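You operate a simulated robot arm through the tools that you are given. There is no shell and no other tool. Be economical: measure what you need, move in short steps, check, and stop when the job is done.

Carry out the task below with a simulated robot arm. There is one attempt and no reset: what you move stays moved.

Task
Crease the pink folded card flat with the blue bar.
Fine: clamp it square in the corner frame for that and leave it clamped; bar back on the tool rest.

Only the result counts: the job must be done as asked and must still hold three seconds after the hand-in. Knocking over, shifting, dropping, spilling or breaking anything else fails it.

Robot
A 7-joint arm with a two-finger parallel gripper, fixed in place. Base frame: the origin is at the foot of the arm, x ahead of it, y to its left, z up; the work surface is at about z = 0.938. Lengths are in m, angles in rad, forces in N, time in s.
With the tool pointing down near the work surface it reaches from about 0.22 to 0.68 m from the base axis. Its first joint turns from -1.152 to 1.152 rad. Payload 2.4 kg.
Tool frame: the origin (TCP) lies between the finger pads and is the grasp point; the fingertips stand 0.03 m ahead of it; z points along the fingers, y is the line along which they close. The gripper opens to 0.094 m. The fingers are 0.028 m wide and 0.01 m thick; the gripper's body (0.05 by 0.096 m) begins 0.055 m behind the TCP.
Orientation is that of the tool frame in the base frame, as a unit quaternion [x, y, z, w]. With the fingers straight down and closing along the base's y, the tool's x points along the base's -x, its y along +y and its z along -z.

Tools
- The arm moves only by the tool apply_moves. Its argument "moves" is a list of rows, each a list of 7 numbers: the opening, from 0 (shut) to 1 (fully open), then the shift along the tool's x, y, z in m, then the turn, a rotation vector about the tool's x, y, z in rad. In form: [[fingers, dx, dy, dz, wx, wy, wz], ...]. A call has 1 to 10 rows; each row shifts and turns the commanded pose from where the row before left it, along the tool's axes as they then stand. Each row takes 0.2 s and may step no farther than 0.05 m and 0.15 rad from the row before; otherwise, or with a gripper value out of range, the whole call is refused. A pose out of reach is approached as far as the arm can. The call stops where the force on the tool passes 90 N (or 10 N more than at its start, if that is more) or the arm is blocked; 0.2 s more then pass. The fingers move at their own pace (about 0.153 m/s each) and stop on an object; they squeeze with about 30 N. The grip force told is the motor's: it shows also when the fingers shut on nothing. Time passes only in rows, and 0.2 s behind the last, so rows that do not move let the fingers close. The reply holds the time, the measured pose of the TCP, the force on the tool along the base axes, the opening and the grip force, in the units named above and with some noise.
- Cameras (640 x 400 px; columns grow to the right, rows downward): "scene" is fixed at [0.0247, 0.4675, 1.4639]; the picture's right is [-0.87, -0.49, 0.00], its down [-0.18, 0.32, -0.93] and it looks along [0.45, -0.81, -0.37] (base axes); focal length 348 px, centre (320, 200). "wrist" rides on the gripper at [0.076, 0.014, -0.103] in the tool frame; the picture's right is [-0.18, 0.98, 0.00], its down [-0.75, -0.14, -0.64] and it looks along [-0.63, -0.12, 0.77] (tool axes); focal length 243 px, centre (320, 200). There is no depth. A picture from a camera that has moved, and an enlarged one, comes with that camera's place and axes in the base frame and with its lens. The place of the scene camera against the robot may be out by one fixed shift of up to 0.012 m in any direction.
- camera(camera): a new picture of that camera. It takes no simulated time.
- zoom(camera, box): a new picture of the part [left, top, right, bottom] of that camera's present view, enlarged. It takes no simulated time.
- job_done(): hands the job in; it is judged then, once.

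Work in short steps. Places have to be worked out from the pictures, the camera data and where the tool is seen: move nearer, look again, correct. Check each grasp and each placing, and mend what went wrong. You have 120 turns and 64 pictures in all, those below and enlarged ones among them. Open the gripper and draw the arm clear of the work before you hand the job in, unless the task says otherwise; then end with one line.

The tools are called by a JSON object that holds its "method" and its "body". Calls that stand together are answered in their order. apply_moves: Moves the arm, as the interface text tells. Its arguments: {"type":"object","properties":{"moves":{"type":"array","items":{"type":"array","items":{"type":"number"}}}},"required":["moves"]} The other tools are called the same way: camera (camera) takes a picture; zoom (camera, box) takes an enlarged picture of a part of a camera's view; job_done () hands the job in.

At the start:

```text
time: 0.0
tool_pos: [0.3061, -0.1242, 1.3439]
orientation: [-0.001, 1.0, -0.001, 0.0]
wrist_force: [0.0, -0.1, -0.3]
grip_width: 0.0941
grasp_force: 0.0
```

scene: 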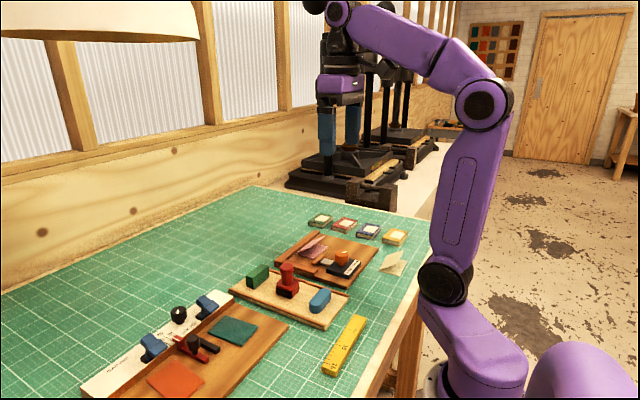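
wrist: 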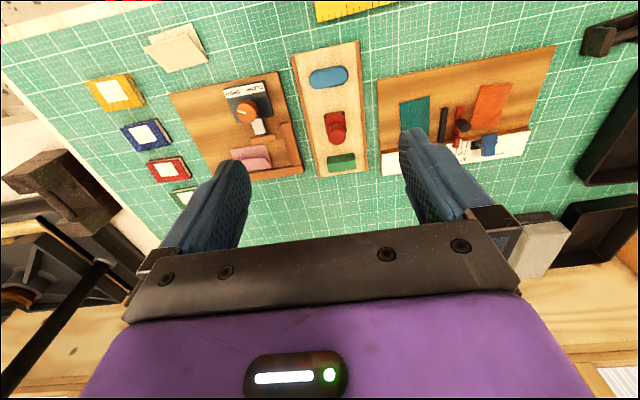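

The scene shows several boards; I'll enlarge the views of the card, the corner frame and the tool rest.

{"method": "zoom", "body": {"camera": "scene", "box": [220, 200, 420, 325]}}

{"method": "zoom", "body": {"camera": "scene", "box": [70, 275, 310, 400]}}

{"method": "zoom", "body": {"camera": "wrist", "box": [80, 0, 560, 220]}}

```text
3.20 times, centred on (320, 262) of scene
camera zoom: at [0.0247, 0.4675, 1.4639], right [-0.87, -0.49, 0.0], down [-0.18, 0.32, -0.93], along [0.45, -0.81, -0.37], focal length 1114 px, centre (320, 0)
```

zoom: 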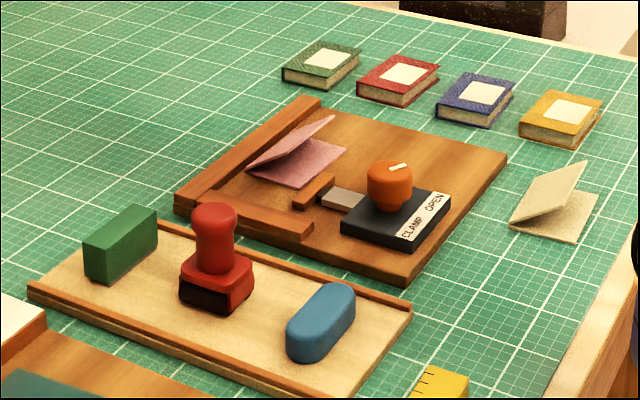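

```text
2.67 times, centred on (190, 338) of scene
camera zoom: at [0.0247, 0.4675, 1.4639], right [-0.87, -0.49, 0.0], down [-0.18, 0.32, -0.93], along [0.45, -0.81, -0.37], focal length 929 px, centre (667, -167)
```

zoom: 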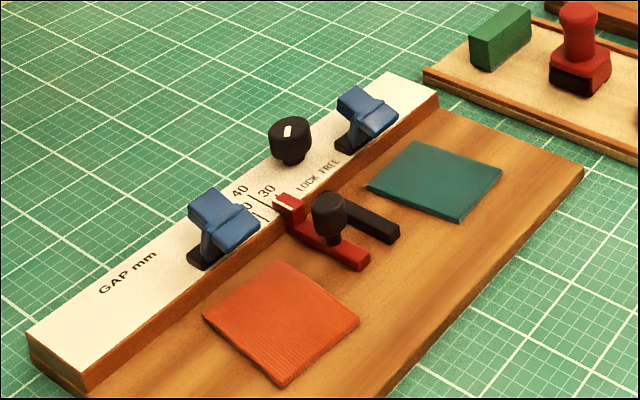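

```text
1.33 times, centred on (320, 110) of wrist
camera zoom: at [0.2293, -0.108, 1.4459], right [0.18, 0.98, 0.0], down [0.75, -0.14, 0.64], along [0.63, -0.12, -0.77], focal length 324 px, centre (320, 320)
```

zoom: 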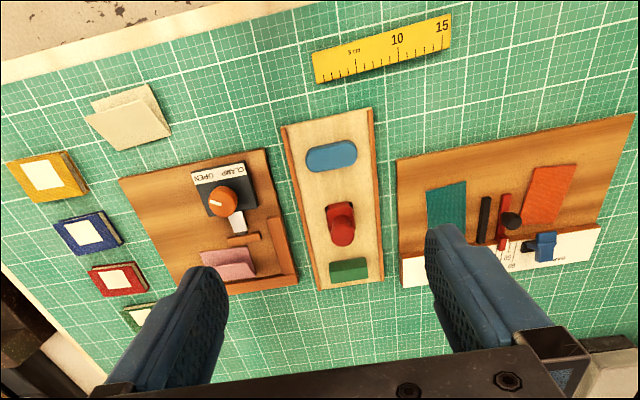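

I'll lower and shift the tool towards the corner frame for a close look with the wrist camera.

{"method": "apply_moves", "body": {"moves": [[1, 0.005, -0.019, 0.043, 0, 0, 0], [1, 0.005, -0.019, 0.043, 0, 0, 0], [1, 0.005, -0.019, 0.043, 0, 0, 0], [1, 0.005, -0.019, 0.043, 0, 0, 0], [1, 0.005, -0.019, 0.043, 0, 0, 0], [1, 0, 0, 0, 0, 0, 0]]}}

{"method": "camera", "body": {"camera": "wrist"}}

```text
time: 1.4
tool_pos: [0.2814, -0.2201, 1.129]
orientation: [0.0, 1.0, 0.0, 0.0]
wrist_force: [-0.1, 0.2, -0.2]
grip_width: 0.094
grasp_force: 0.1
```

```text
58 pictures are left
camera wrist: at [0.2047, -0.2035, 1.2317], right [0.18, 0.98, 0.0], down [0.75, -0.14, 0.64], along [0.63, -0.12, -0.77], focal length 243 px, centre (320, 200)
```

wrist: 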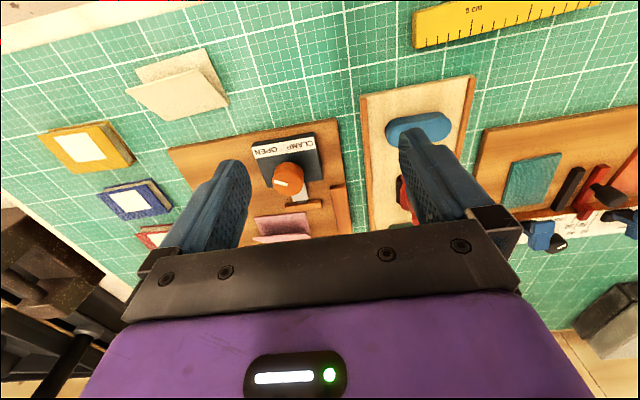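

The wrist picture is inverted (top = nearer the base); objects show best when beneath the camera. I'll move out over the frame.

{"method": "apply_moves", "body": {"moves": [[1, -0.04, -0.015, 0, 0, 0, 0], [1, -0.04, -0.015, 0, 0, 0, 0], [1, -0.04, -0.015, 0, 0, 0, 0], [1, -0.04, -0.015, 0, 0, 0, 0], [1, 0, 0, 0, 0, 0, 0]]}}

{"method": "camera", "body": {"camera": "wrist"}}

{"method": "zoom", "body": {"camera": "wrist", "box": [150, 0, 470, 200]}}

```text
time: 2.6
tool_pos: [0.4423, -0.2781, 1.1266]
orientation: [0.0, 1.0, 0.0, 0.001]
wrist_force: [0.2, 0.2, -0.3]
grip_width: 0.094
grasp_force: 0.1
```

```text
57 pictures are left
camera wrist: at [0.3651, -0.2624, 1.2303], right [0.18, 0.98, 0.0], down [0.75, -0.14, 0.64], along [0.63, -0.12, -0.77], focal length 243 px, centre (320, 200)
```

wrist: 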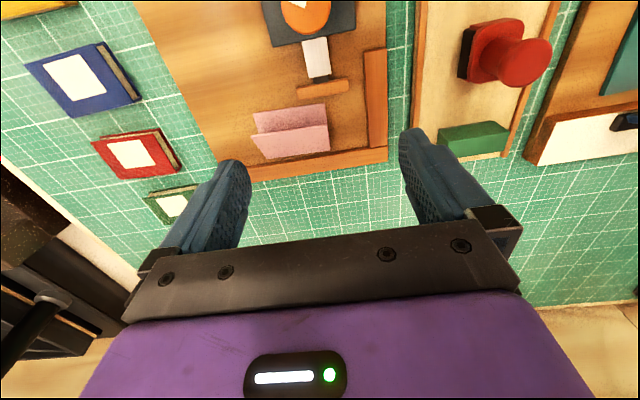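

```text
2.00 times, centred on (310, 100) of wrist
camera zoom: at [0.3651, -0.2624, 1.2303], right [0.18, 0.98, 0.0], down [0.75, -0.14, 0.64], along [0.63, -0.12, -0.77], focal length 485 px, centre (340, 400)
```

zoom: 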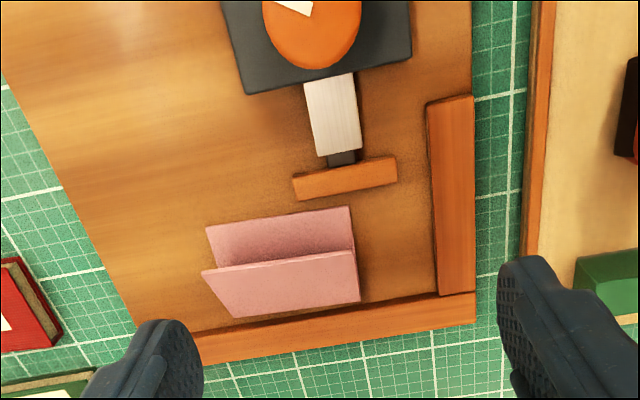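

The frame's fences are aligned with base axes; the card (fold at far x) sits about 47 mm from the left fence, the pusher is on the base side. Next I look at the clamp knob and its label.

{"method": "apply_moves", "body": {"moves": [[1, 0.045, 0, 0.0, 0, 0, 0], [1, 0.04, 0, 0.0, 0, 0, 0], [1, 0, 0, 0, 0, 0, 0]]}}

{"method": "zoom", "body": {"camera": "wrist", "box": [150, 0, 470, 200]}}

{"method": "zoom", "body": {"camera": "scene", "box": [270, 225, 390, 300]}}

```text
time: 3.4
tool_pos: [0.3592, -0.2769, 1.1279]
orientation: [0.0, 1.0, 0.0, 0.0]
wrist_force: [0.4, 0.3, 0.3]
grip_width: 0.094
grasp_force: 0.1
```

```text
2.00 times, centred on (310, 100) of wrist
camera zoom: at [0.2798, -0.2617, 1.2304], right [0.18, 0.98, 0.0], down [0.75, -0.14, 0.64], along [0.63, -0.12, -0.77], focal length 485 px, centre (340, 400)
```

zoom: 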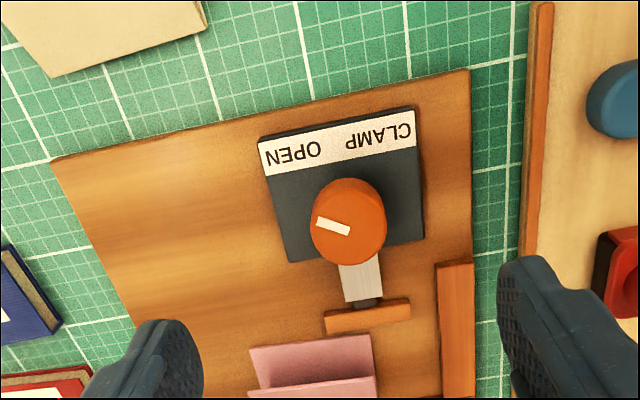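

```text
5.33 times, centred on (330, 262) of scene
camera zoom: at [0.0247, 0.4675, 1.4639], right [-0.87, -0.49, 0.0], down [-0.18, 0.32, -0.93], along [0.45, -0.81, -0.37], focal length 1857 px, centre (267, -133)
```

zoom: 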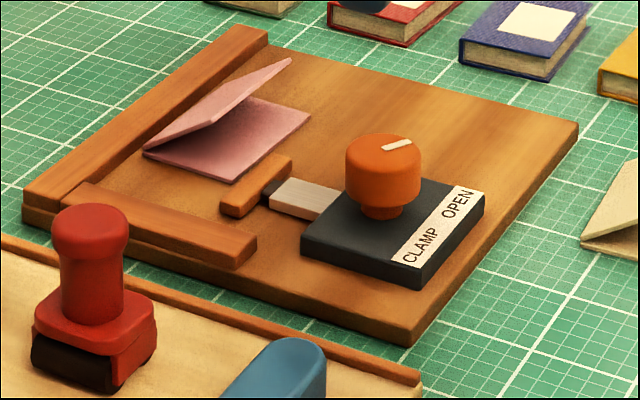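

The knob pointer is at OPEN; CLAMP is clockwise from above. First I seat the card: closed fingers go down beside its -y edge to push it towards the left fence.

{"method": "apply_moves", "body": {"moves": [[0, -0.031, -0.028, 0, 0, 0, 0], [0, -0.031, -0.028, 0, 0, 0, 0], [0, -0.031, -0.028, 0, 0, 0, 0], [0, -0.031, -0.028, 0, 0, 0, 0], [0, 0, 0, 0.04, 0, 0, 0], [0, 0, 0, 0.04, 0, 0, 0], [0, 0, 0, 0.03, 0, 0, 0], [0, 0, 0, 0, 0, 0, 0]]}}

{"method": "camera", "body": {"camera": "wrist"}}

{"method": "zoom", "body": {"camera": "scene", "box": [270, 200, 390, 275]}}

```text
time: 5.2
tool_pos: [0.4805, -0.3896, 1.0153]
orientation: [0.0, 1.0, 0.0, 0.0]
wrist_force: [0.4, 0.5, 0.0]
grip_width: 0.0002
grasp_force: 30.0
```

```text
53 pictures are left
camera wrist: at [0.4022, -0.3757, 1.1198], right [0.18, 0.98, 0.0], down [0.75, -0.14, 0.64], along [0.63, -0.12, -0.77], focal length 243 px, centre (320, 200)
```

wrist: 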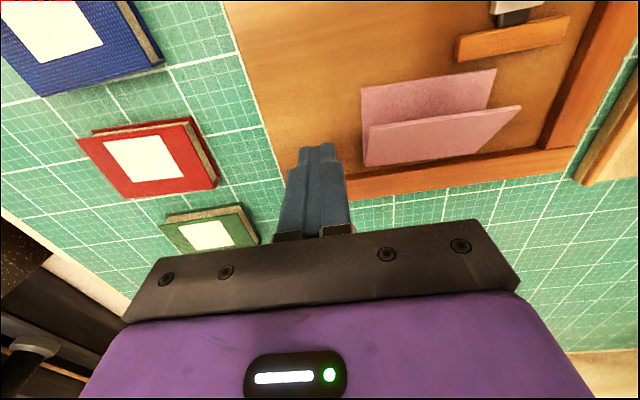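

```text
5.33 times, centred on (330, 238) of scene
camera zoom: at [0.0247, 0.4675, 1.4639], right [-0.87, -0.49, 0.0], down [-0.18, 0.32, -0.93], along [0.45, -0.81, -0.37], focal length 1857 px, centre (267, 0)
```

zoom: 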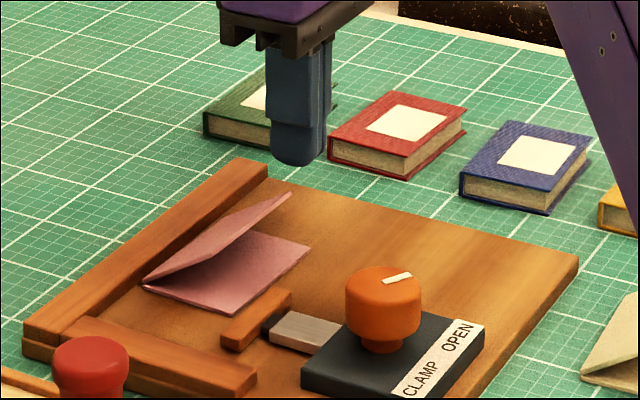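

Fingers are clear of the card. Lowering toward the board surface gently.

{"method": "apply_moves", "body": {"moves": [[0, 0, 0, 0.02, 0, 0, 0], [0, 0, 0, 0.01, 0, 0, 0], [0, 0, 0, 0, 0, 0, 0]]}}

{"method": "zoom", "body": {"camera": "scene", "box": [270, 200, 390, 275]}}

```text
time: 6.0
tool_pos: [0.4808, -0.3903, 0.9874]
orientation: [0.0, 1.0, 0.0, 0.0]
wrist_force: [1.1, 0.4, 1.8]
grip_width: 0.0001
grasp_force: 29.7
```

```text
5.33 times, centred on (330, 238) of scene
camera zoom: at [0.0247, 0.4675, 1.4639], right [-0.87, -0.49, 0.0], down [-0.18, 0.32, -0.93], along [0.45, -0.81, -0.37], focal length 1857 px, centre (267, 0)
```

zoom: 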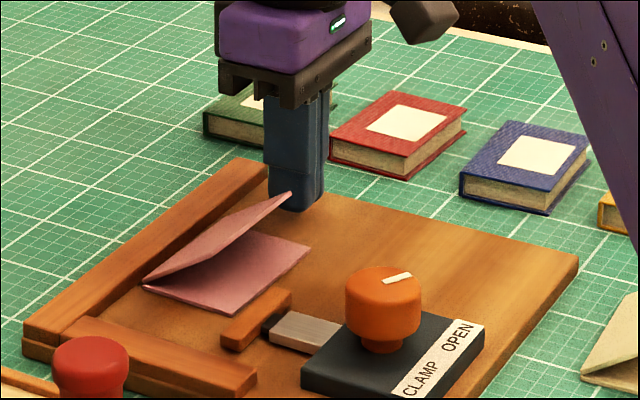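

Force is barely up (1.8 N); tip is near .957. I go down in 2 mm steps watching for contact.

{"method": "apply_moves", "body": {"moves": [[0, 0, 0, 0.003, 0, 0, 0], [0, 0, 0, 0, 0, 0, 0]]}}

{"method": "apply_moves", "body": {"moves": [[0, 0, 0, 0.002, 0, 0, 0], [0, 0, 0, 0, 0, 0, 0]]}}

```text
time: 6.6
tool_pos: [0.4825, -0.3897, 0.9851]
orientation: [0.001, 1.0, 0.0, 0.0]
wrist_force: [0.3, 0.3, 0.1]
grip_width: 0.0
grasp_force: 30.3
```

```text
time: 7.2
tool_pos: [0.4814, -0.3914, 0.9827]
orientation: [-0.001, 1.0, 0.001, 0.0]
wrist_force: [0.8, -0.6, 0.0]
grip_width: 0.0
grasp_force: 30.3
```

No contact yet; continue down.

{"method": "apply_moves", "body": {"moves": [[0, 0, 0, 0.0015, 0, 0, 0], [0, 0, 0, 0, 0, 0, 0]]}}

{"method": "apply_moves", "body": {"moves": [[0, 0, 0, 0.0015, 0, 0, 0], [0, 0, 0, 0, 0, 0, 0]]}}

{"method": "zoom", "body": {"camera": "scene", "box": [290, 215, 350, 252]}}

```text
time: 7.8
tool_pos: [0.482, -0.3892, 0.9823]
orientation: [0.0, 1.0, 0.0, 0.0]
wrist_force: [0.0, -0.3, 0.2]
grip_width: 0.0001
grasp_force: 29.7
```

```text
time: 8.4
tool_pos: [0.4807, -0.3913, 0.9798]
orientation: [0.0, 1.0, 0.0, 0.0]
wrist_force: [-0.8, 0.8, 1.8]
grip_width: 0.0
grasp_force: 30.2
```

```text
10.67 times, centred on (320, 234) of scene
camera zoom: at [0.0247, 0.4675, 1.4638], right [-0.87, -0.49, 0.0], down [-0.18, 0.32, -0.93], along [0.45, -0.81, -0.37], focal length 3715 px, centre (320, -157)
```

zoom: 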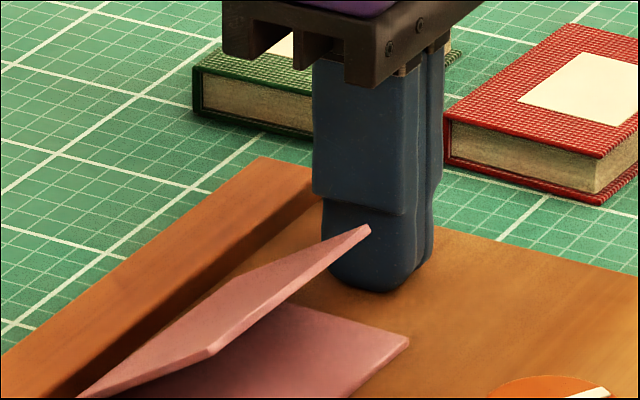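

Still free; one more small step, then decide.

{"method": "apply_moves", "body": {"moves": [[0, 0, 0, 0.0015, 0, 0, 0], [0, 0, 0, 0, 0, 0, 0]]}}

{"method": "apply_moves", "body": {"moves": [[0, 0, 0, 0.001, 0, 0, 0], [0, 0, 0, 0, 0, 0, 0]]}}

```text
time: 9.0
tool_pos: [0.481, -0.3906, 0.9788]
orientation: [0.001, 1.0, -0.002, 0.001]
wrist_force: [-4.4, 0.7, 13.9]
grip_width: 0.0
grasp_force: 30.1
```

```text
time: 9.6
tool_pos: [0.4815, -0.3907, 0.9798]
orientation: [0.0, 1.0, -0.001, 0.002]
wrist_force: [-5.5, 3.2, 32.3]
grip_width: 0.0
grasp_force: 30.1
```

Contact found: board top ≈ z 0.949. I lift 2.2 mm and push in +y, stopping short of the fence to check.

{"method": "apply_moves", "body": {"moves": [[0, 0, 0, -0.0022, 0, 0, 0], [0, 0, 0.01, 0, 0, 0, 0], [0, 0, 0.006, 0, 0, 0, 0], [0, 0, 0.006, 0, 0, 0, 0], [0, 0, 0.006, 0, 0, 0, 0], [0, 0, 0.006, 0, 0, 0, 0], [0, 0, 0.006, 0, 0, 0, 0], [0, 0, 0.006, 0, 0, 0, 0], [0, 0, 0, 0, 0, 0, 0]]}}

{"method": "camera", "body": {"camera": "wrist"}}

{"method": "zoom", "body": {"camera": "scene", "box": [270, 215, 366, 275]}}

```text
time: 11.6
tool_pos: [0.4805, -0.3436, 0.9805]
orientation: [0.0, 1.0, 0.0, 0.0]
wrist_force: [-3.1, -5.8, 11.6]
grip_width: 0.0
grasp_force: 30.1
```

```text
49 pictures are left
camera wrist: at [0.4032, -0.3287, 1.0826], right [0.18, 0.98, 0.0], down [0.75, -0.14, 0.64], along [0.63, -0.12, -0.77], focal length 243 px, centre (320, 200)
```

wrist: 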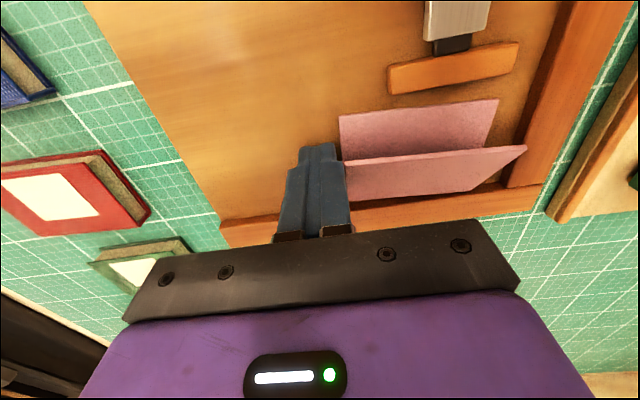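

```text
6.67 times, centred on (318, 245) of scene
camera zoom: at [0.0245, 0.4675, 1.4639], right [-0.87, -0.49, 0.0], down [-0.18, 0.32, -0.93], along [0.45, -0.81, -0.37], focal length 2322 px, centre (333, -100)
```

zoom: 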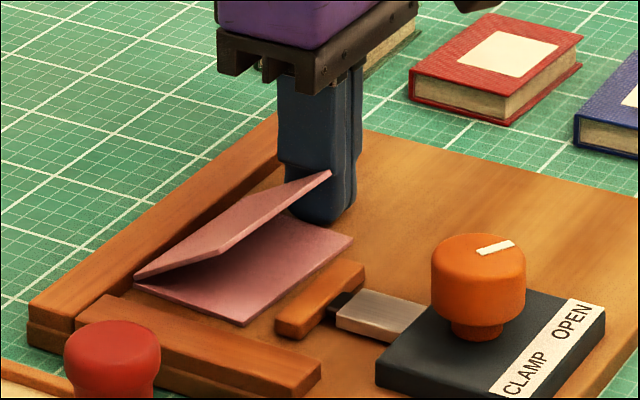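

The card slides square with the fingers; about 20 mm remains. Continue gently.

{"method": "apply_moves", "body": {"moves": [[0, 0, 0.004, -0.0004, 0, 0, 0], [0, 0, 0.004, 0, 0, 0, 0], [0, 0, 0.004, 0, 0, 0, 0], [0, 0, 0.003, 0, 0, 0, 0], [0, 0, 0, 0, 0, 0, 0]]}}

{"method": "apply_moves", "body": {"moves": [[0, 0, 0.002, 0, 0, 0, 0], [0, 0, 0, 0, 0, 0, 0]]}}

{"method": "camera", "body": {"camera": "wrist"}}

```text
time: 12.8
tool_pos: [0.481, -0.3281, 0.9804]
orientation: [0.001, 1.0, 0.0, 0.0]
wrist_force: [0.6, -0.2, 0.2]
grip_width: 0.0
grasp_force: 30.3
```

```text
time: 13.4
tool_pos: [0.4815, -0.327, 0.9811]
orientation: [0.0, 1.0, 0.0, -0.001]
wrist_force: [0.0, -1.0, -0.7]
grip_width: 0.0001
grasp_force: 30.1
```

```text
47 pictures are left
camera wrist: at [0.4036, -0.3116, 1.0836], right [0.18, 0.98, 0.0], down [0.75, -0.14, 0.64], along [0.63, -0.12, -0.77], focal length 243 px, centre (320, 200)
```

wrist: 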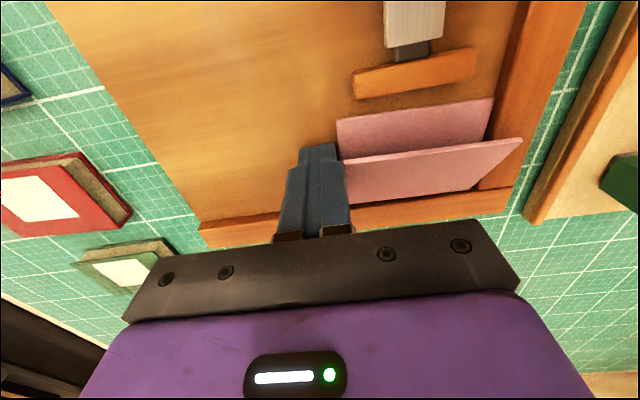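

The card is about to reach the side fence; keep pushing in small steps until the force rises.

{"method": "apply_moves", "body": {"moves": [[0, 0, 0.002, 0, 0, 0, 0], [0, 0, 0, 0, 0, 0, 0]]}}

{"method": "apply_moves", "body": {"moves": [[0, 0, 0.002, 0, 0, 0, 0], [0, 0, 0, 0, 0, 0, 0]]}}

```text
time: 14.0
tool_pos: [0.4818, -0.3256, 0.9805]
orientation: [0.0, 1.0, 0.0, 0.0]
wrist_force: [-0.6, -0.9, 0.2]
grip_width: 0.0001
grasp_force: 30.2
```

```text
time: 14.6
tool_pos: [0.4801, -0.324, 0.9804]
orientation: [0.0, 1.0, 0.001, 0.0]
wrist_force: [0.3, -4.2, 0.9]
grip_width: 0.0002
grasp_force: 30.4
```

{"method": "apply_moves", "body": {"moves": [[0, 0, 0.001, 0, 0, 0, 0], [0, 0, 0, 0, 0, 0, 0]]}}

{"method": "zoom", "body": {"camera": "wrist", "box": [300, 50, 560, 212]}}

{"method": "zoom", "body": {"camera": "scene", "box": [270, 225, 350, 275]}}

```text
time: 15.2
tool_pos: [0.4815, -0.3235, 0.981]
orientation: [0.0, 1.0, 0.001, 0.0]
wrist_force: [-0.9, -5.2, 1.2]
grip_width: 0.0001
grasp_force: 30.0
```

```text
2.46 times, centred on (430, 131) of wrist
camera zoom: at [0.4036, -0.3076, 1.0836], right [0.18, 0.98, 0.0], down [0.75, -0.14, 0.64], along [0.63, -0.12, -0.77], focal length 597 px, centre (49, 370)
```

zoom: 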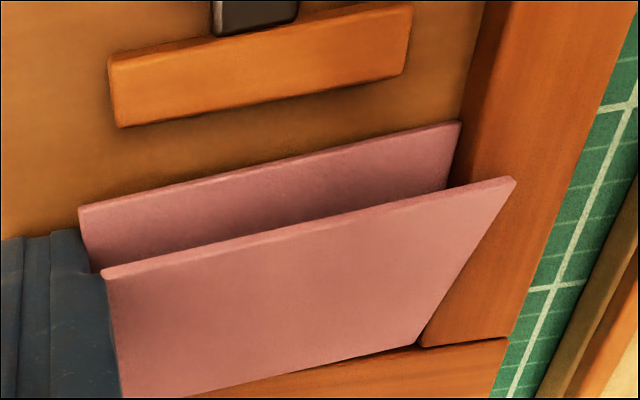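

```text
8.00 times, centred on (310, 250) of scene
camera zoom: at [0.0247, 0.4674, 1.4639], right [-0.87, -0.49, 0.0], down [-0.18, 0.32, -0.93], along [0.45, -0.81, -0.37], focal length 2786 px, centre (400, -200)
```

zoom: 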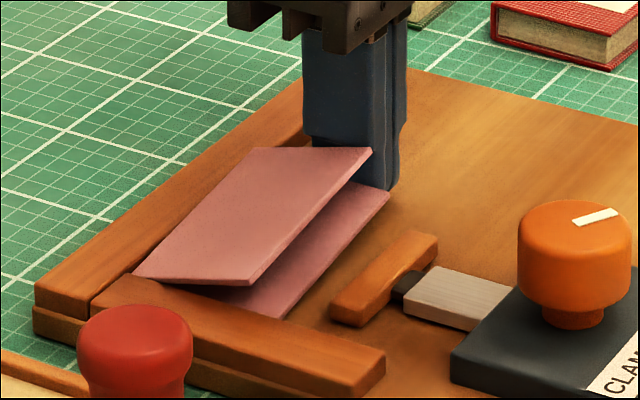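

Near contact; another couple of 1 mm pushes to confirm seating against the side fence.

{"method": "apply_moves", "body": {"moves": [[0, 0, 0.001, 0, 0, 0, 0], [0, 0, 0, 0, 0, 0, 0]]}}

{"method": "apply_moves", "body": {"moves": [[0, 0, 0.001, 0, 0, 0, 0], [0, 0, 0, 0, 0, 0, 0]]}}

```text
time: 15.8
tool_pos: [0.4812, -0.3233, 0.9814]
orientation: [0.0, 1.0, -0.002, 0.001]
wrist_force: [-0.3, -8.0, 2.0]
grip_width: 0.0
grasp_force: 29.8
```

```text
time: 16.4
tool_pos: [0.4816, -0.3219, 0.9787]
orientation: [0.0, 1.0, -0.001, 0.001]
wrist_force: [-0.1, -11.7, 2.7]
grip_width: 0.0002
grasp_force: 30.2
```

Card is seated against the side fence (12 N). I back off, rise, and go above the knob, then turn the wrist back to have room for a clockwise turn.

{"method": "apply_moves", "body": {"moves": [[0, 0, -0.005, 0, 0, 0, 0], [0, 0, -0.006, -0.002, 0, 0, 0], [0, 0, 0, -0.045, 0, 0, 0], [0, 0, 0, -0.045, 0, 0, 0], [0, 0.0385, 0.0193, 0, 0, 0, 0], [0, 0.0385, 0.0193, 0, 0, 0, 0], [0.7, 0.0385, 0.0193, 0, 0, 0, 0], [0.7, 0, 0, 0, 0, 0, 0]]}}

{"method": "camera", "body": {"camera": "wrist"}}

{"method": "zoom", "body": {"camera": "scene", "box": [270, 200, 398, 280]}}

```text
time: 18.2
tool_pos: [0.3648, -0.2748, 1.0744]
orientation: [0.0, 1.0, 0.0, 0.0]
wrist_force: [0.4, 0.6, -0.2]
grip_width: 0.0657
grasp_force: 0.0
```

```text
44 pictures are left
camera wrist: at [0.2878, -0.2593, 1.1775], right [0.18, 0.98, 0.0], down [0.75, -0.14, 0.64], along [0.63, -0.12, -0.77], focal length 243 px, centre (320, 200)
```

wrist: 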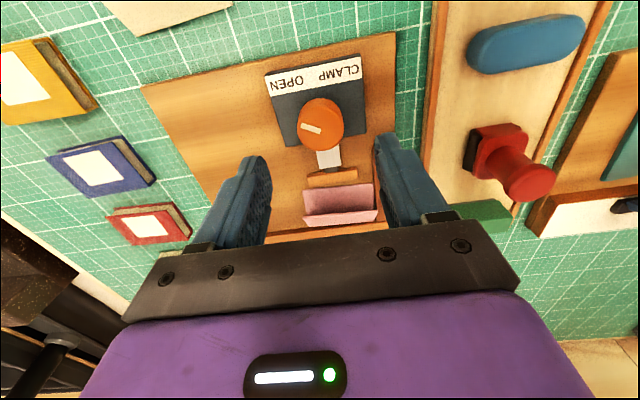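

```text
5.00 times, centred on (334, 240) of scene
camera zoom: at [0.0247, 0.4675, 1.4639], right [-0.87, -0.49, 0.0], down [-0.18, 0.32, -0.93], along [0.45, -0.81, -0.37], focal length 1741 px, centre (250, 0)
```

zoom: 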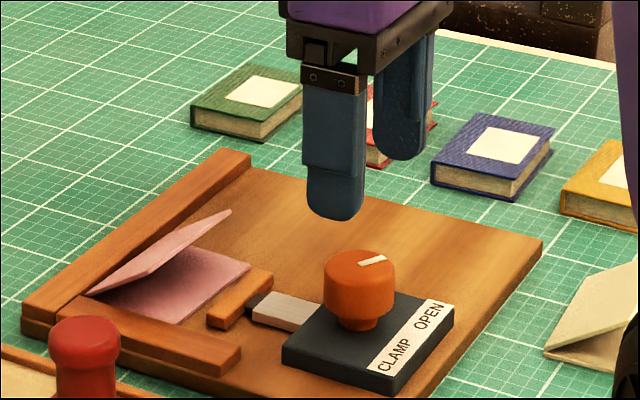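

TCP is centred over the knob. Turning the wrist −1.15 rad (counter-clockwise) with fingers partly open, then lowering partly.

{"method": "apply_moves", "body": {"moves": [[0.7, 0, 0, 0, 0, 0, -0.144], [0.7, 0, 0, 0, 0, 0, -0.144], [0.7, 0, 0, 0, 0, 0, -0.144], [0.7, 0, 0, 0, 0, 0, -0.144], [0.7, 0, 0, 0, 0, 0, -0.144], [0.7, 0, 0, 0, 0, 0, -0.144], [0.7, 0, 0, 0, 0, 0, -0.144], [0.7, 0, 0, 0, 0, 0, -0.144], [0.7, 0, 0, 0.035, 0, 0, 0], [0.7, 0, 0, 0.03, 0, 0, 0]]}}

{"method": "zoom", "body": {"camera": "scene", "box": [290, 210, 402, 280]}}

```text
time: 20.4
tool_pos: [0.3645, -0.2744, 1.0064]
orientation: [-0.544, 0.839, 0.0, 0.0]
wrist_force: [0.4, -0.2, 0.0]
grip_width: 0.066
grasp_force: 0.1
```

```text
5.71 times, centred on (346, 245) of scene
camera zoom: at [0.0247, 0.4675, 1.4639], right [-0.87, -0.49, 0.0], down [-0.18, 0.32, -0.93], along [0.45, -0.81, -0.37], focal length 1990 px, centre (171, -57)
```

zoom: 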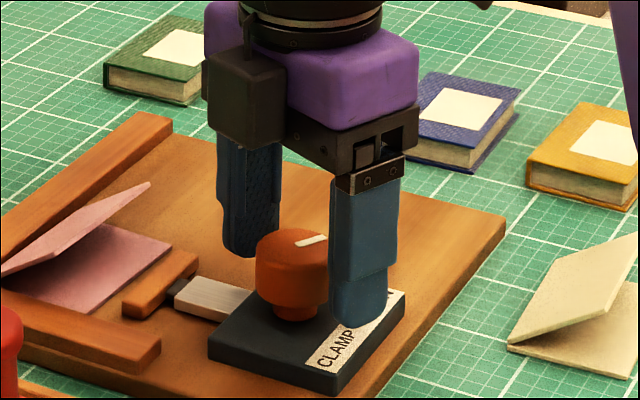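

Fingertips are level with the knob's bottom, so height is good. Small centring shift, then close on the knob.

{"method": "apply_moves", "body": {"moves": [[0.7, 0.002, 0.004, 0, 0, 0, 0], [0.35, 0, 0, 0, 0, 0, 0], [0.35, 0, 0, 0, 0, 0, 0]]}}

{"method": "camera", "body": {"camera": "wrist"}}

```text
time: 21.2
tool_pos: [0.3631, -0.2754, 1.008]
orientation: [-0.544, 0.839, -0.004, 0.001]
wrist_force: [20.2, -9.6, -1.3]
grip_width: 0.0459
grasp_force: 11.5
```

```text
41 pictures are left
camera wrist: at [0.3176, -0.3379, 1.1102], right [-0.82, 0.57, -0.01], down [0.43, 0.64, 0.64], along [0.37, 0.52, -0.77], focal length 243 px, centre (320, 200)
```

wrist: 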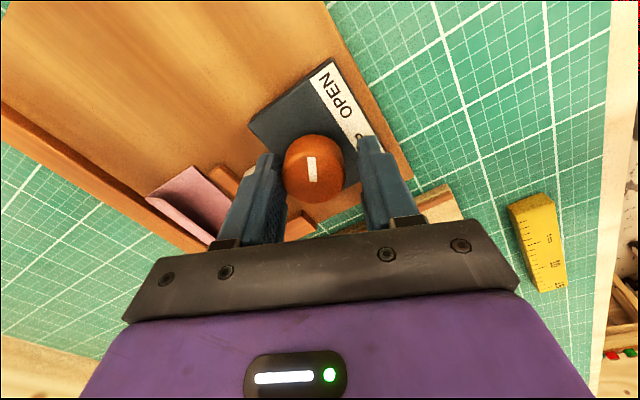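

The knob touches the +x finger only, so I shift the tool about 6 mm toward it before closing.

{"method": "apply_moves", "body": {"moves": [[0.55, 0, 0, 0, 0, 0, 0], [0.55, 0, -0.006, 0, 0, 0, 0], [0.42, 0, 0, 0, 0, 0, 0], [0.42, 0, 0, 0, 0, 0, 0]]}}

{"method": "zoom", "body": {"camera": "wrist", "box": [220, 60, 420, 220]}}

```text
time: 22.2
tool_pos: [0.3672, -0.2762, 1.0065]
orientation: [-0.545, 0.839, 0.0, 0.0]
wrist_force: [2.3, -1.0, -1.0]
grip_width: 0.0414
grasp_force: 1.5
```

```text
2.50 times, centred on (320, 140) of wrist
camera zoom: at [0.3212, -0.3391, 1.1093], right [-0.82, 0.57, 0.0], down [0.44, 0.63, 0.64], along [0.36, 0.53, -0.77], focal length 606 px, centre (320, 350)
```

zoom: 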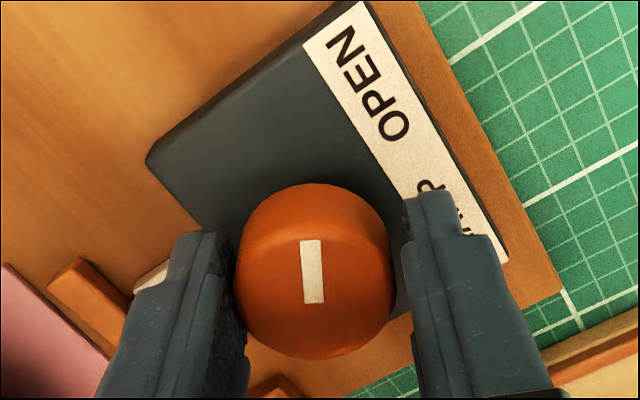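

Fingers straddle the knob evenly now. I close on it and start turning clockwise.

{"method": "apply_moves", "body": {"moves": [[0.42, 0.002, 0, 0, 0, 0, 0], [0, 0, 0, 0, 0, 0, 0], [0, 0, 0, 0, 0, 0, 0], [0, 0, 0, 0, 0, 0, 0.1], [0, 0, 0, 0, 0, 0, 0.1], [0, 0, 0, 0, 0, 0, 0.1], [0, 0, 0, 0, 0, 0, 0.1]]}}

{"method": "zoom", "body": {"camera": "wrist", "box": [220, 60, 420, 220]}}

```text
time: 23.8
tool_pos: [0.3662, -0.2784, 1.0061]
orientation: [-0.367, 0.93, 0.0, 0.0]
wrist_force: [17.5, 1.5, -13.5]
grip_width: 0.037
grasp_force: 45.0
```

```text
2.50 times, centred on (320, 140) of wrist
camera zoom: at [0.2995, -0.3178, 1.1097], right [-0.54, 0.84, 0.0], down [0.65, 0.41, 0.64], along [0.54, 0.34, -0.77], focal length 606 px, centre (320, 350)
```

zoom: 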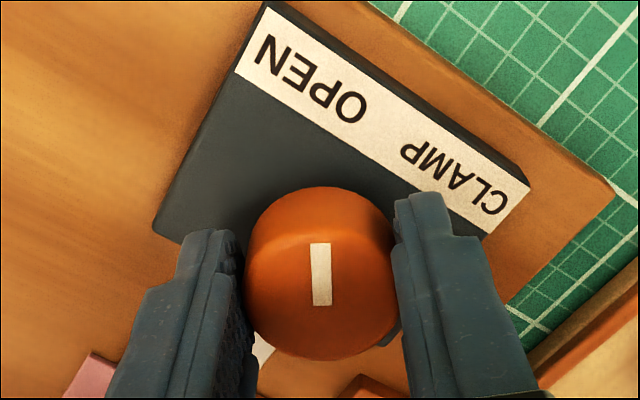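

The knob turns with the hand. Continue, watching the pusher and forces.

{"method": "apply_moves", "body": {"moves": [[0, -0.0006, -0.0006, 0, 0, 0, 0.1], [0, 0, 0, 0, 0, 0, 0.1], [0, 0, 0, 0, 0, 0, 0.1], [0, 0, 0, 0, 0, 0, 0.1], [0, 0, 0, 0, 0, 0, 0.1], [0, 0, 0, 0, 0, 0, 0.1], [0, 0, 0, 0, 0, 0, 0]]}}

{"method": "camera", "body": {"camera": "wrist"}}

{"method": "zoom", "body": {"camera": "scene", "box": [270, 215, 382, 285]}}

```text
time: 25.4
tool_pos: [0.3659, -0.2762, 1.0078]
orientation: [-0.076, 0.997, 0.003, -0.002]
wrist_force: [-6.5, 30.0, 6.9]
grip_width: 0.037
grasp_force: 45.1
```

```text
38 pictures are left
camera wrist: at [0.2872, -0.2724, 1.1102], right [0.03, 1.0, 0.0], down [0.77, -0.03, 0.64], along [0.64, -0.02, -0.77], focal length 243 px, centre (320, 200)
```

wrist: 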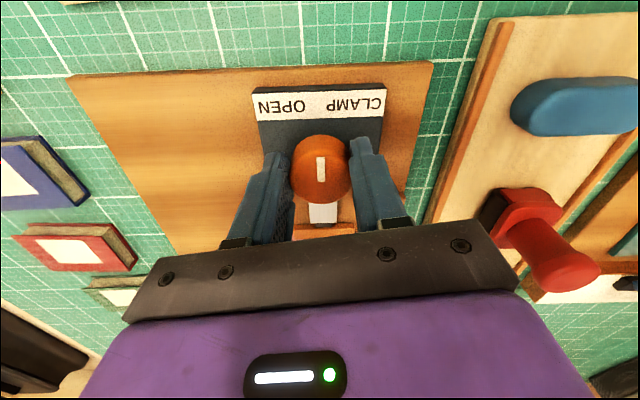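

```text
5.71 times, centred on (326, 250) of scene
camera zoom: at [0.0244, 0.4685, 1.4635], right [-0.87, -0.49, 0.0], down [-0.18, 0.32, -0.93], along [0.45, -0.81, -0.36], focal length 1990 px, centre (286, -86)
```

zoom: 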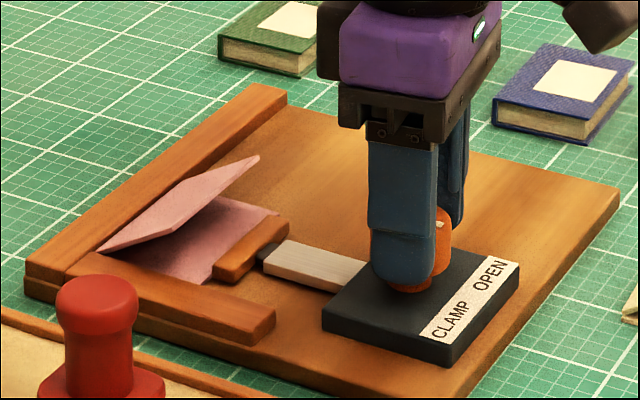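

Pusher advances. There's 30 N side load, so I relieve it 1.5 mm in +y and continue turning.

{"method": "apply_moves", "body": {"moves": [[0, 0, 0.0015, 0, 0, 0, 0], [0, 0, 0, 0, 0, 0, 0.1], [0, 0, 0, 0, 0, 0, 0.1], [0, 0, 0, 0, 0, 0, 0.1], [0, 0, 0, 0, 0, 0, 0.1], [0, 0, 0, 0, 0, 0, 0]]}}

{"method": "zoom", "body": {"camera": "scene", "box": [270, 215, 382, 285]}}

{"method": "camera", "body": {"camera": "wrist"}}

```text
time: 26.8
tool_pos: [0.3657, -0.274, 1.0081]
orientation: [0.125, 0.992, 0.002, -0.002]
wrist_force: [-3.0, 29.1, 1.2]
grip_width: 0.0371
grasp_force: 45.0
```

```text
5.71 times, centred on (326, 250) of scene
camera zoom: at [0.0246, 0.4684, 1.4636], right [-0.87, -0.49, 0.0], down [-0.18, 0.32, -0.93], along [0.45, -0.81, -0.37], focal length 1990 px, centre (286, -86)
```

zoom: 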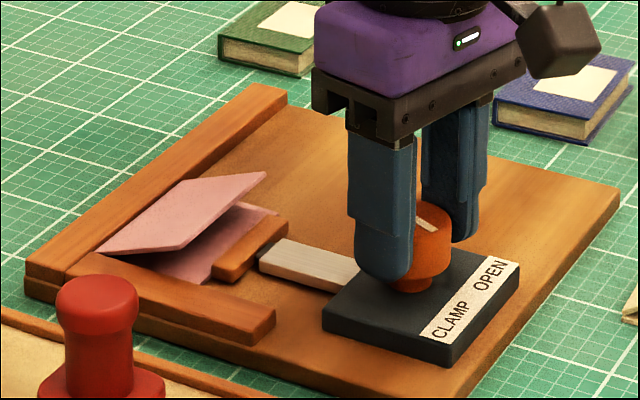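

```text
35 pictures are left
camera wrist: at [0.2943, -0.2408, 1.1103], right [0.42, 0.91, 0.0], down [0.7, -0.33, 0.64], along [0.58, -0.27, -0.77], focal length 243 px, centre (320, 200)
```

wrist: 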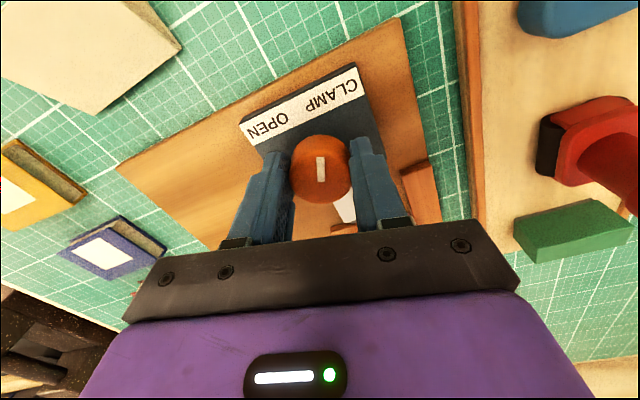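

Pointer is past halfway to CLAMP. Relieve the side load and turn further.

{"method": "apply_moves", "body": {"moves": [[0, 0, 0.0015, 0, 0, 0, 0.05], [0, 0, 0, 0, 0, 0, 0.1], [0, 0, 0, 0, 0, 0, 0.1], [0, 0, 0, 0, 0, 0, 0.1], [0, 0, 0, 0, 0, 0, 0.1], [0, 0, 0, 0, 0, 0, 0]]}}

{"method": "zoom", "body": {"camera": "scene", "box": [270, 215, 382, 285]}}

```text
time: 28.2
tool_pos: [0.3666, -0.273, 1.0061]
orientation: [0.343, 0.939, 0.002, -0.002]
wrist_force: [3.1, 28.8, -3.6]
grip_width: 0.0373
grasp_force: 45.2
```

```text
5.71 times, centred on (326, 250) of scene
camera zoom: at [0.0249, 0.4683, 1.4636], right [-0.87, -0.49, 0.0], down [-0.18, 0.32, -0.93], along [0.45, -0.81, -0.37], focal length 1990 px, centre (286, -86)
```

zoom: 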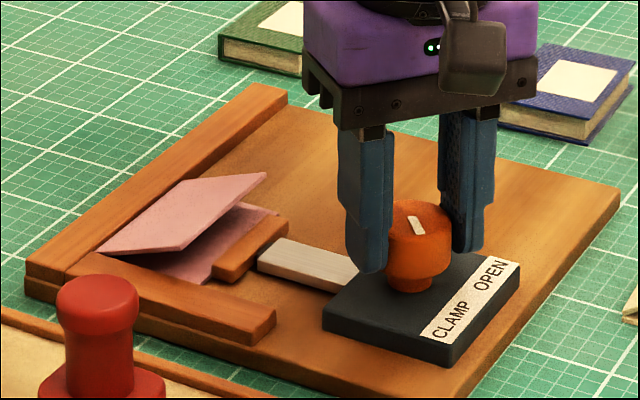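

The pusher is on the card and its spring stem is compressing. Turn the last part to CLAMP.

{"method": "apply_moves", "body": {"moves": [[0, 0, 0.0005, 0, 0, 0, 0.1], [0, 0, 0, 0, 0, 0, 0.1], [0, 0, 0, 0, 0, 0, 0.1], [0, 0, 0, 0, 0, 0, 0.1], [0, 0, 0, 0, 0, 0, 0.05], [0, 0, 0, 0, 0, 0, 0]]}}

{"method": "zoom", "body": {"camera": "scene", "box": [270, 215, 382, 285]}}

{"method": "camera", "body": {"camera": "wrist"}}

```text
time: 29.6
tool_pos: [0.3683, -0.2746, 1.0079]
orientation: [0.543, 0.84, 0.0, 0.003]
wrist_force: [18.3, 13.5, -9.6]
grip_width: 0.0375
grasp_force: 45.5
```

```text
5.71 times, centred on (326, 250) of scene
camera zoom: at [0.0254, 0.4678, 1.4637], right [-0.87, -0.49, 0.0], down [-0.18, 0.32, -0.93], along [0.45, -0.81, -0.37], focal length 1990 px, centre (286, -86)
```

zoom: 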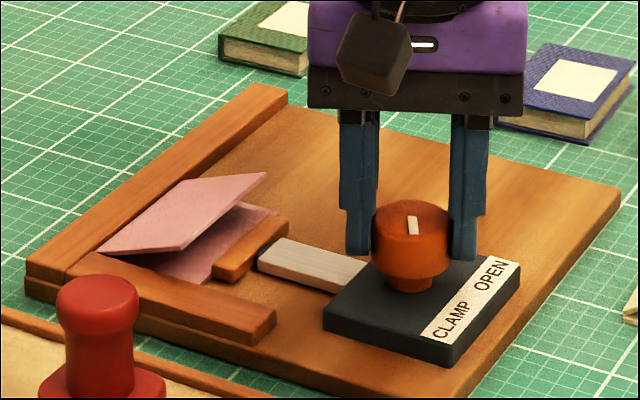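

```text
32 pictures are left
camera wrist: at [0.349, -0.1982, 1.11], right [0.97, 0.23, 0.0], down [0.18, -0.74, 0.65], along [0.15, -0.63, -0.76], focal length 243 px, centre (320, 200)
```

wrist: 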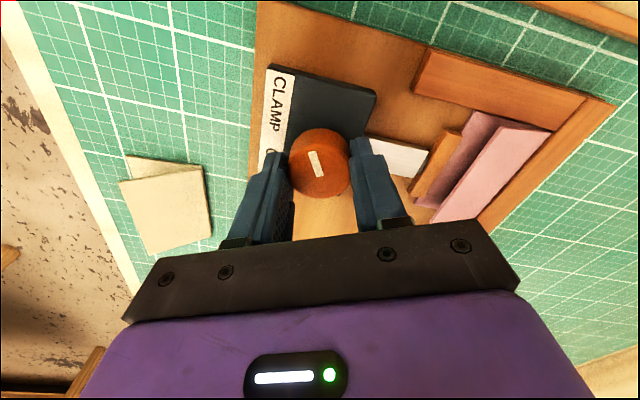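

Knob slipped slightly in the fingers near the end; pointer is close to CLAMP. I turn another 0.2 rad to see whether it has hit its stop.

{"method": "apply_moves", "body": {"moves": [[0, -0.0005, 0.0005, 0, 0, 0, 0.05], [0, 0, 0, 0, 0, 0, 0.05], [0, 0, 0, 0, 0, 0, 0.05], [0, 0, 0, 0, 0, 0, 0.05], [0, 0, 0, 0, 0, 0, 0]]}}

{"method": "zoom", "body": {"camera": "wrist", "box": [220, 60, 420, 220]}}

```text
time: 30.8
tool_pos: [0.3691, -0.2756, 1.0087]
orientation: [0.623, 0.782, 0.0, 0.001]
wrist_force: [18.0, 12.9, 8.1]
grip_width: 0.0374
grasp_force: 44.8
```

```text
2.50 times, centred on (320, 140) of wrist
camera zoom: at [0.3645, -0.1964, 1.1101], right [1.0, 0.04, 0.0], down [0.03, -0.77, 0.64], along [0.03, -0.64, -0.77], focal length 606 px, centre (320, 350)
```

zoom: 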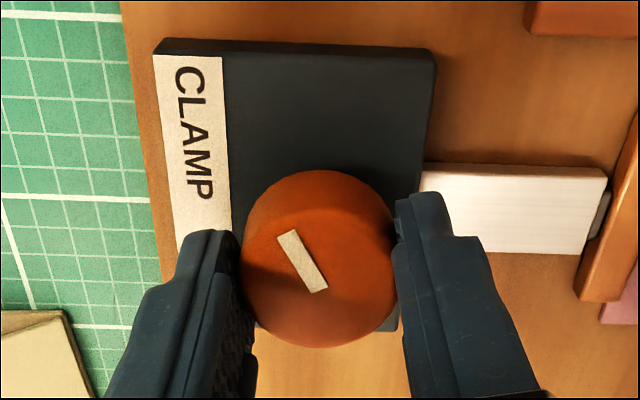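

Pointer now points at CLAMP and the knob slips, so it's at its stop. Release, rise, and check whether it holds.

{"method": "apply_moves", "body": {"moves": [[0.7, 0, 0, 0, 0, 0, 0], [0.7, 0, 0, 0, 0, 0, 0], [0.7, 0, 0, -0.045, 0, 0, 0], [0.7, 0, 0, -0.045, 0, 0, -0.1], [0.7, 0, 0, -0.02, 0, 0, -0.15], [0.7, 0, 0, 0, 0, 0, -0.15], [0.7, 0, 0, 0, 0, 0, -0.15], [0.7, 0, 0, 0, 0, 0, -0.15]]}}

{"method": "apply_moves", "body": {"moves": [[0.7, 0, 0, 0, 0, 0, -0.15], [0.7, 0, 0, 0, 0, 0, -0.15], [0.7, 0, 0, 0, 0, 0, -0.15], [0.7, 0, 0, 0, 0, 0, -0.15], [0.7, 0, 0, 0, 0, 0, -0.05], [0.7, 0, 0, 0, 0, 0, 0]]}}

{"method": "camera", "body": {"camera": "wrist"}}

{"method": "zoom", "body": {"camera": "scene", "box": [270, 215, 382, 285]}}

```text
time: 32.6
tool_pos: [0.3676, -0.2744, 1.1167]
orientation: [0.317, 0.948, 0.0, 0.0]
wrist_force: [-0.7, -0.1, -1.1]
grip_width: 0.0657
grasp_force: 0.0
```

```text
time: 34.0
tool_pos: [0.3679, -0.2747, 1.1173]
orientation: [-0.001, 1.0, 0.0, 0.0]
wrist_force: [0.2, 1.3, -0.9]
grip_width: 0.0659
grasp_force: 0.0
```

```text
30 pictures are left
camera wrist: at [0.29, -0.2592, 1.2197], right [0.18, 0.98, 0.0], down [0.75, -0.14, 0.64], along [0.63, -0.12, -0.77], focal length 243 px, centre (320, 200)
```

wrist: 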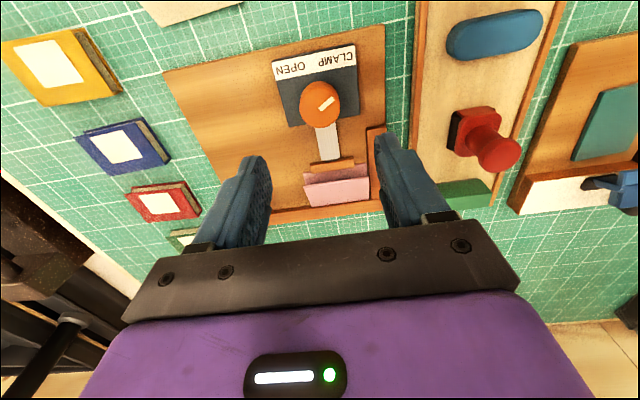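

```text
5.71 times, centred on (326, 250) of scene
camera zoom: at [0.0247, 0.4675, 1.4639], right [-0.87, -0.49, 0.0], down [-0.18, 0.32, -0.93], along [0.45, -0.81, -0.37], focal length 1990 px, centre (286, -86)
```

zoom: 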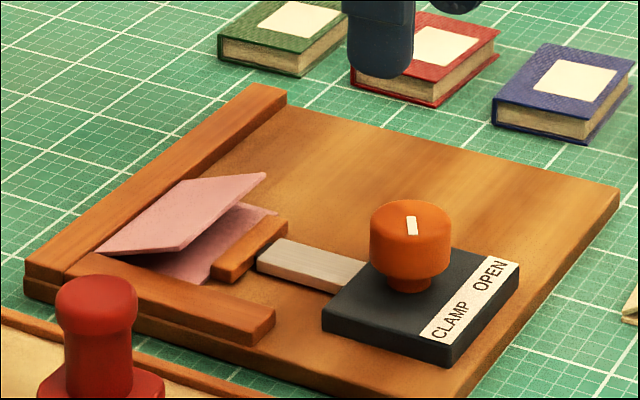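

The clamp holds after release. Next: a close look at the blue bar on its rest.

{"method": "apply_moves", "body": {"moves": [[1, 0, 0.048, 0, 0, 0, 0], [1, 0, 0.048, 0, 0, 0, 0], [1, 0, 0.044, 0, 0, 0, 0], [1, 0, 0, 0, 0, 0, 0]]}}

{"method": "zoom", "body": {"camera": "wrist", "box": [190, 0, 450, 162]}}

{"method": "zoom", "body": {"camera": "scene", "box": [225, 250, 353, 330]}}

```text
time: 35.0
tool_pos: [0.3674, -0.1329, 1.1174]
orientation: [-0.001, 1.0, 0.0, 0.0]
wrist_force: [-0.3, 0.8, -0.2]
grip_width: 0.094
grasp_force: 0.1
```

```text
2.46 times, centred on (320, 81) of wrist
camera zoom: at [0.2896, -0.1174, 1.2196], right [0.18, 0.98, 0.0], down [0.75, -0.14, 0.64], along [0.63, -0.12, -0.77], focal length 597 px, centre (320, 493)
```

zoom: 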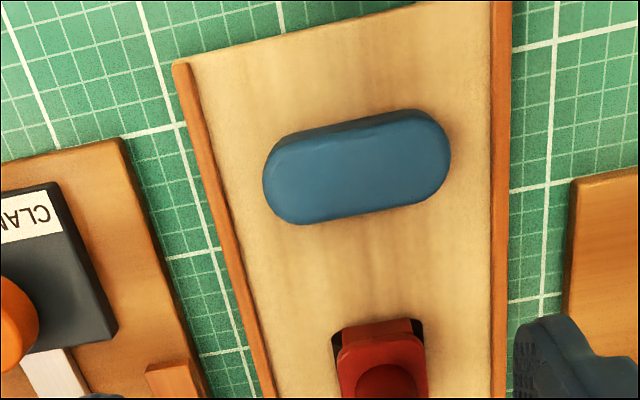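

```text
5.00 times, centred on (289, 290) of scene
camera zoom: at [0.0247, 0.4675, 1.4639], right [-0.87, -0.49, 0.0], down [-0.18, 0.32, -0.93], along [0.45, -0.81, -0.37], focal length 1741 px, centre (475, -250)
```

zoom: 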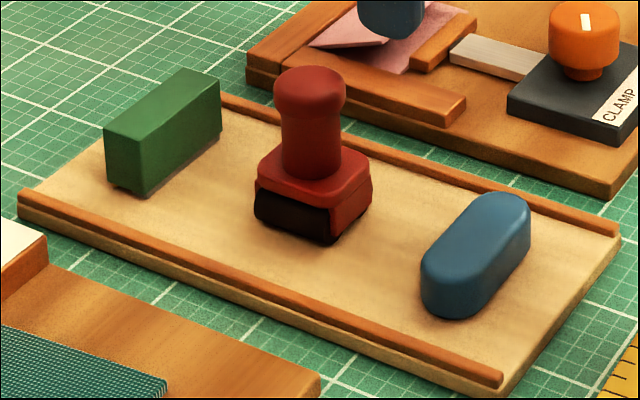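

Bar centre ≈ (0.342, −0.114), long axis along y, about 70×27×21 mm. I move over it and turn the wrist 90° so the fingers close along x.

{"method": "apply_moves", "body": {"moves": [[0.66, 0.0254, 0.019, 0, 0, 0, 0], [0.66, 0, 0, 0, 0, 0, 0.1428], [0.66, 0, 0, 0, 0, 0, 0.1428], [0.66, 0, 0, 0, 0, 0, 0.1428], [0.66, 0, 0, 0, 0, 0, 0.1428], [0.66, 0, 0, 0, 0, 0, 0.1428], [0.66, 0, 0, 0, 0, 0, 0.1428], [0.66, 0, 0, 0, 0, 0, 0.1428], [0.66, 0, 0, 0, 0, 0, 0.1428]]}}

{"method": "apply_moves", "body": {"moves": [[0.66, 0, 0, 0, 0, 0, 0.1428], [0.66, 0, 0, 0, 0, 0, 0.1428], [0.66, 0, 0, 0, 0, 0, 0.1428], [0.66, 0, 0, 0.045, 0, 0, 0], [0.66, 0, 0, 0.045, 0, 0, 0], [0.66, 0, 0, 0, 0, 0, 0]]}}

{"method": "camera", "body": {"camera": "wrist"}}

{"method": "zoom", "body": {"camera": "scene", "box": [240, 240, 368, 320]}}

```text
time: 37.0
tool_pos: [0.3408, -0.1155, 1.1172]
orientation: [0.541, 0.841, 0.0, 0.0]
wrist_force: [0.5, 0.3, -0.2]
grip_width: 0.062
grasp_force: 0.0
```

```text
time: 38.4
tool_pos: [0.3428, -0.1151, 1.0265]
orientation: [0.706, 0.708, 0.0, 0.0]
wrist_force: [0.8, 0.4, 0.8]
grip_width: 0.0618
grasp_force: 0.1
```

```text
26 pictures are left
camera wrist: at [0.3556, -0.0382, 1.129], right [0.98, -0.18, 0.0], down [-0.14, -0.75, 0.64], along [-0.12, -0.63, -0.77], focal length 243 px, centre (320, 200)
```

wrist: 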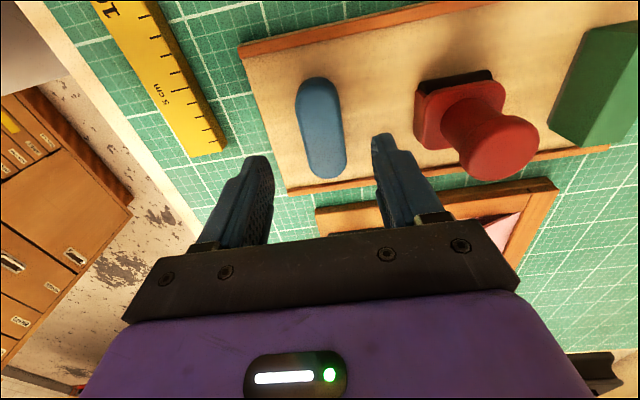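

```text
5.00 times, centred on (304, 280) of scene
camera zoom: at [0.0247, 0.4675, 1.4639], right [-0.87, -0.49, 0.0], down [-0.18, 0.32, -0.93], along [0.45, -0.81, -0.37], focal length 1741 px, centre (400, -200)
```

zoom: 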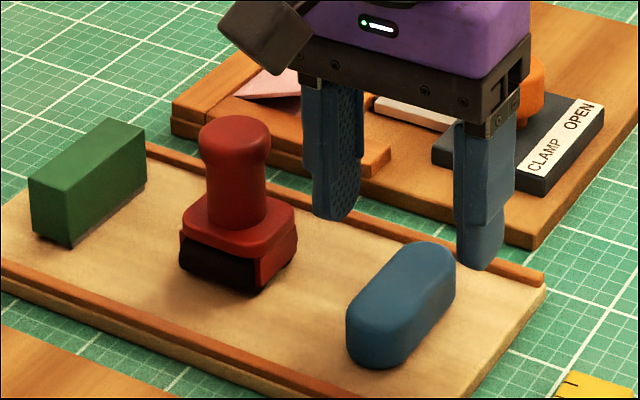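

Well centred. Lower to fingertip height ≈0.960 and check the view.

{"method": "apply_moves", "body": {"moves": [[0.66, 0.004, 0, 0.02, 0, 0, 0], [0.66, 0, 0, 0.0165, 0, 0, 0], [0.66, 0, 0, 0, 0, 0, 0]]}}

{"method": "zoom", "body": {"camera": "scene", "box": [270, 260, 366, 320]}}

```text
time: 39.2
tool_pos: [0.3416, -0.1115, 0.9896]
orientation: [0.706, 0.708, 0.001, 0.0]
wrist_force: [0.7, 0.1, 0.1]
grip_width: 0.0622
grasp_force: 0.0
```

```text
6.67 times, centred on (318, 290) of scene
camera zoom: at [0.0247, 0.4675, 1.4639], right [-0.87, -0.49, 0.0], down [-0.18, 0.32, -0.93], along [0.45, -0.81, -0.37], focal length 2322 px, centre (333, -400)
```

zoom: 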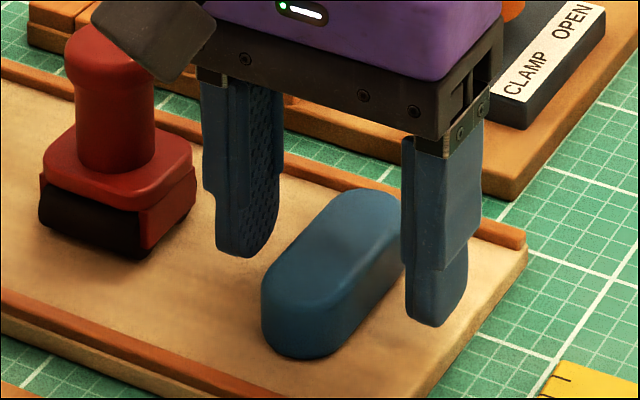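

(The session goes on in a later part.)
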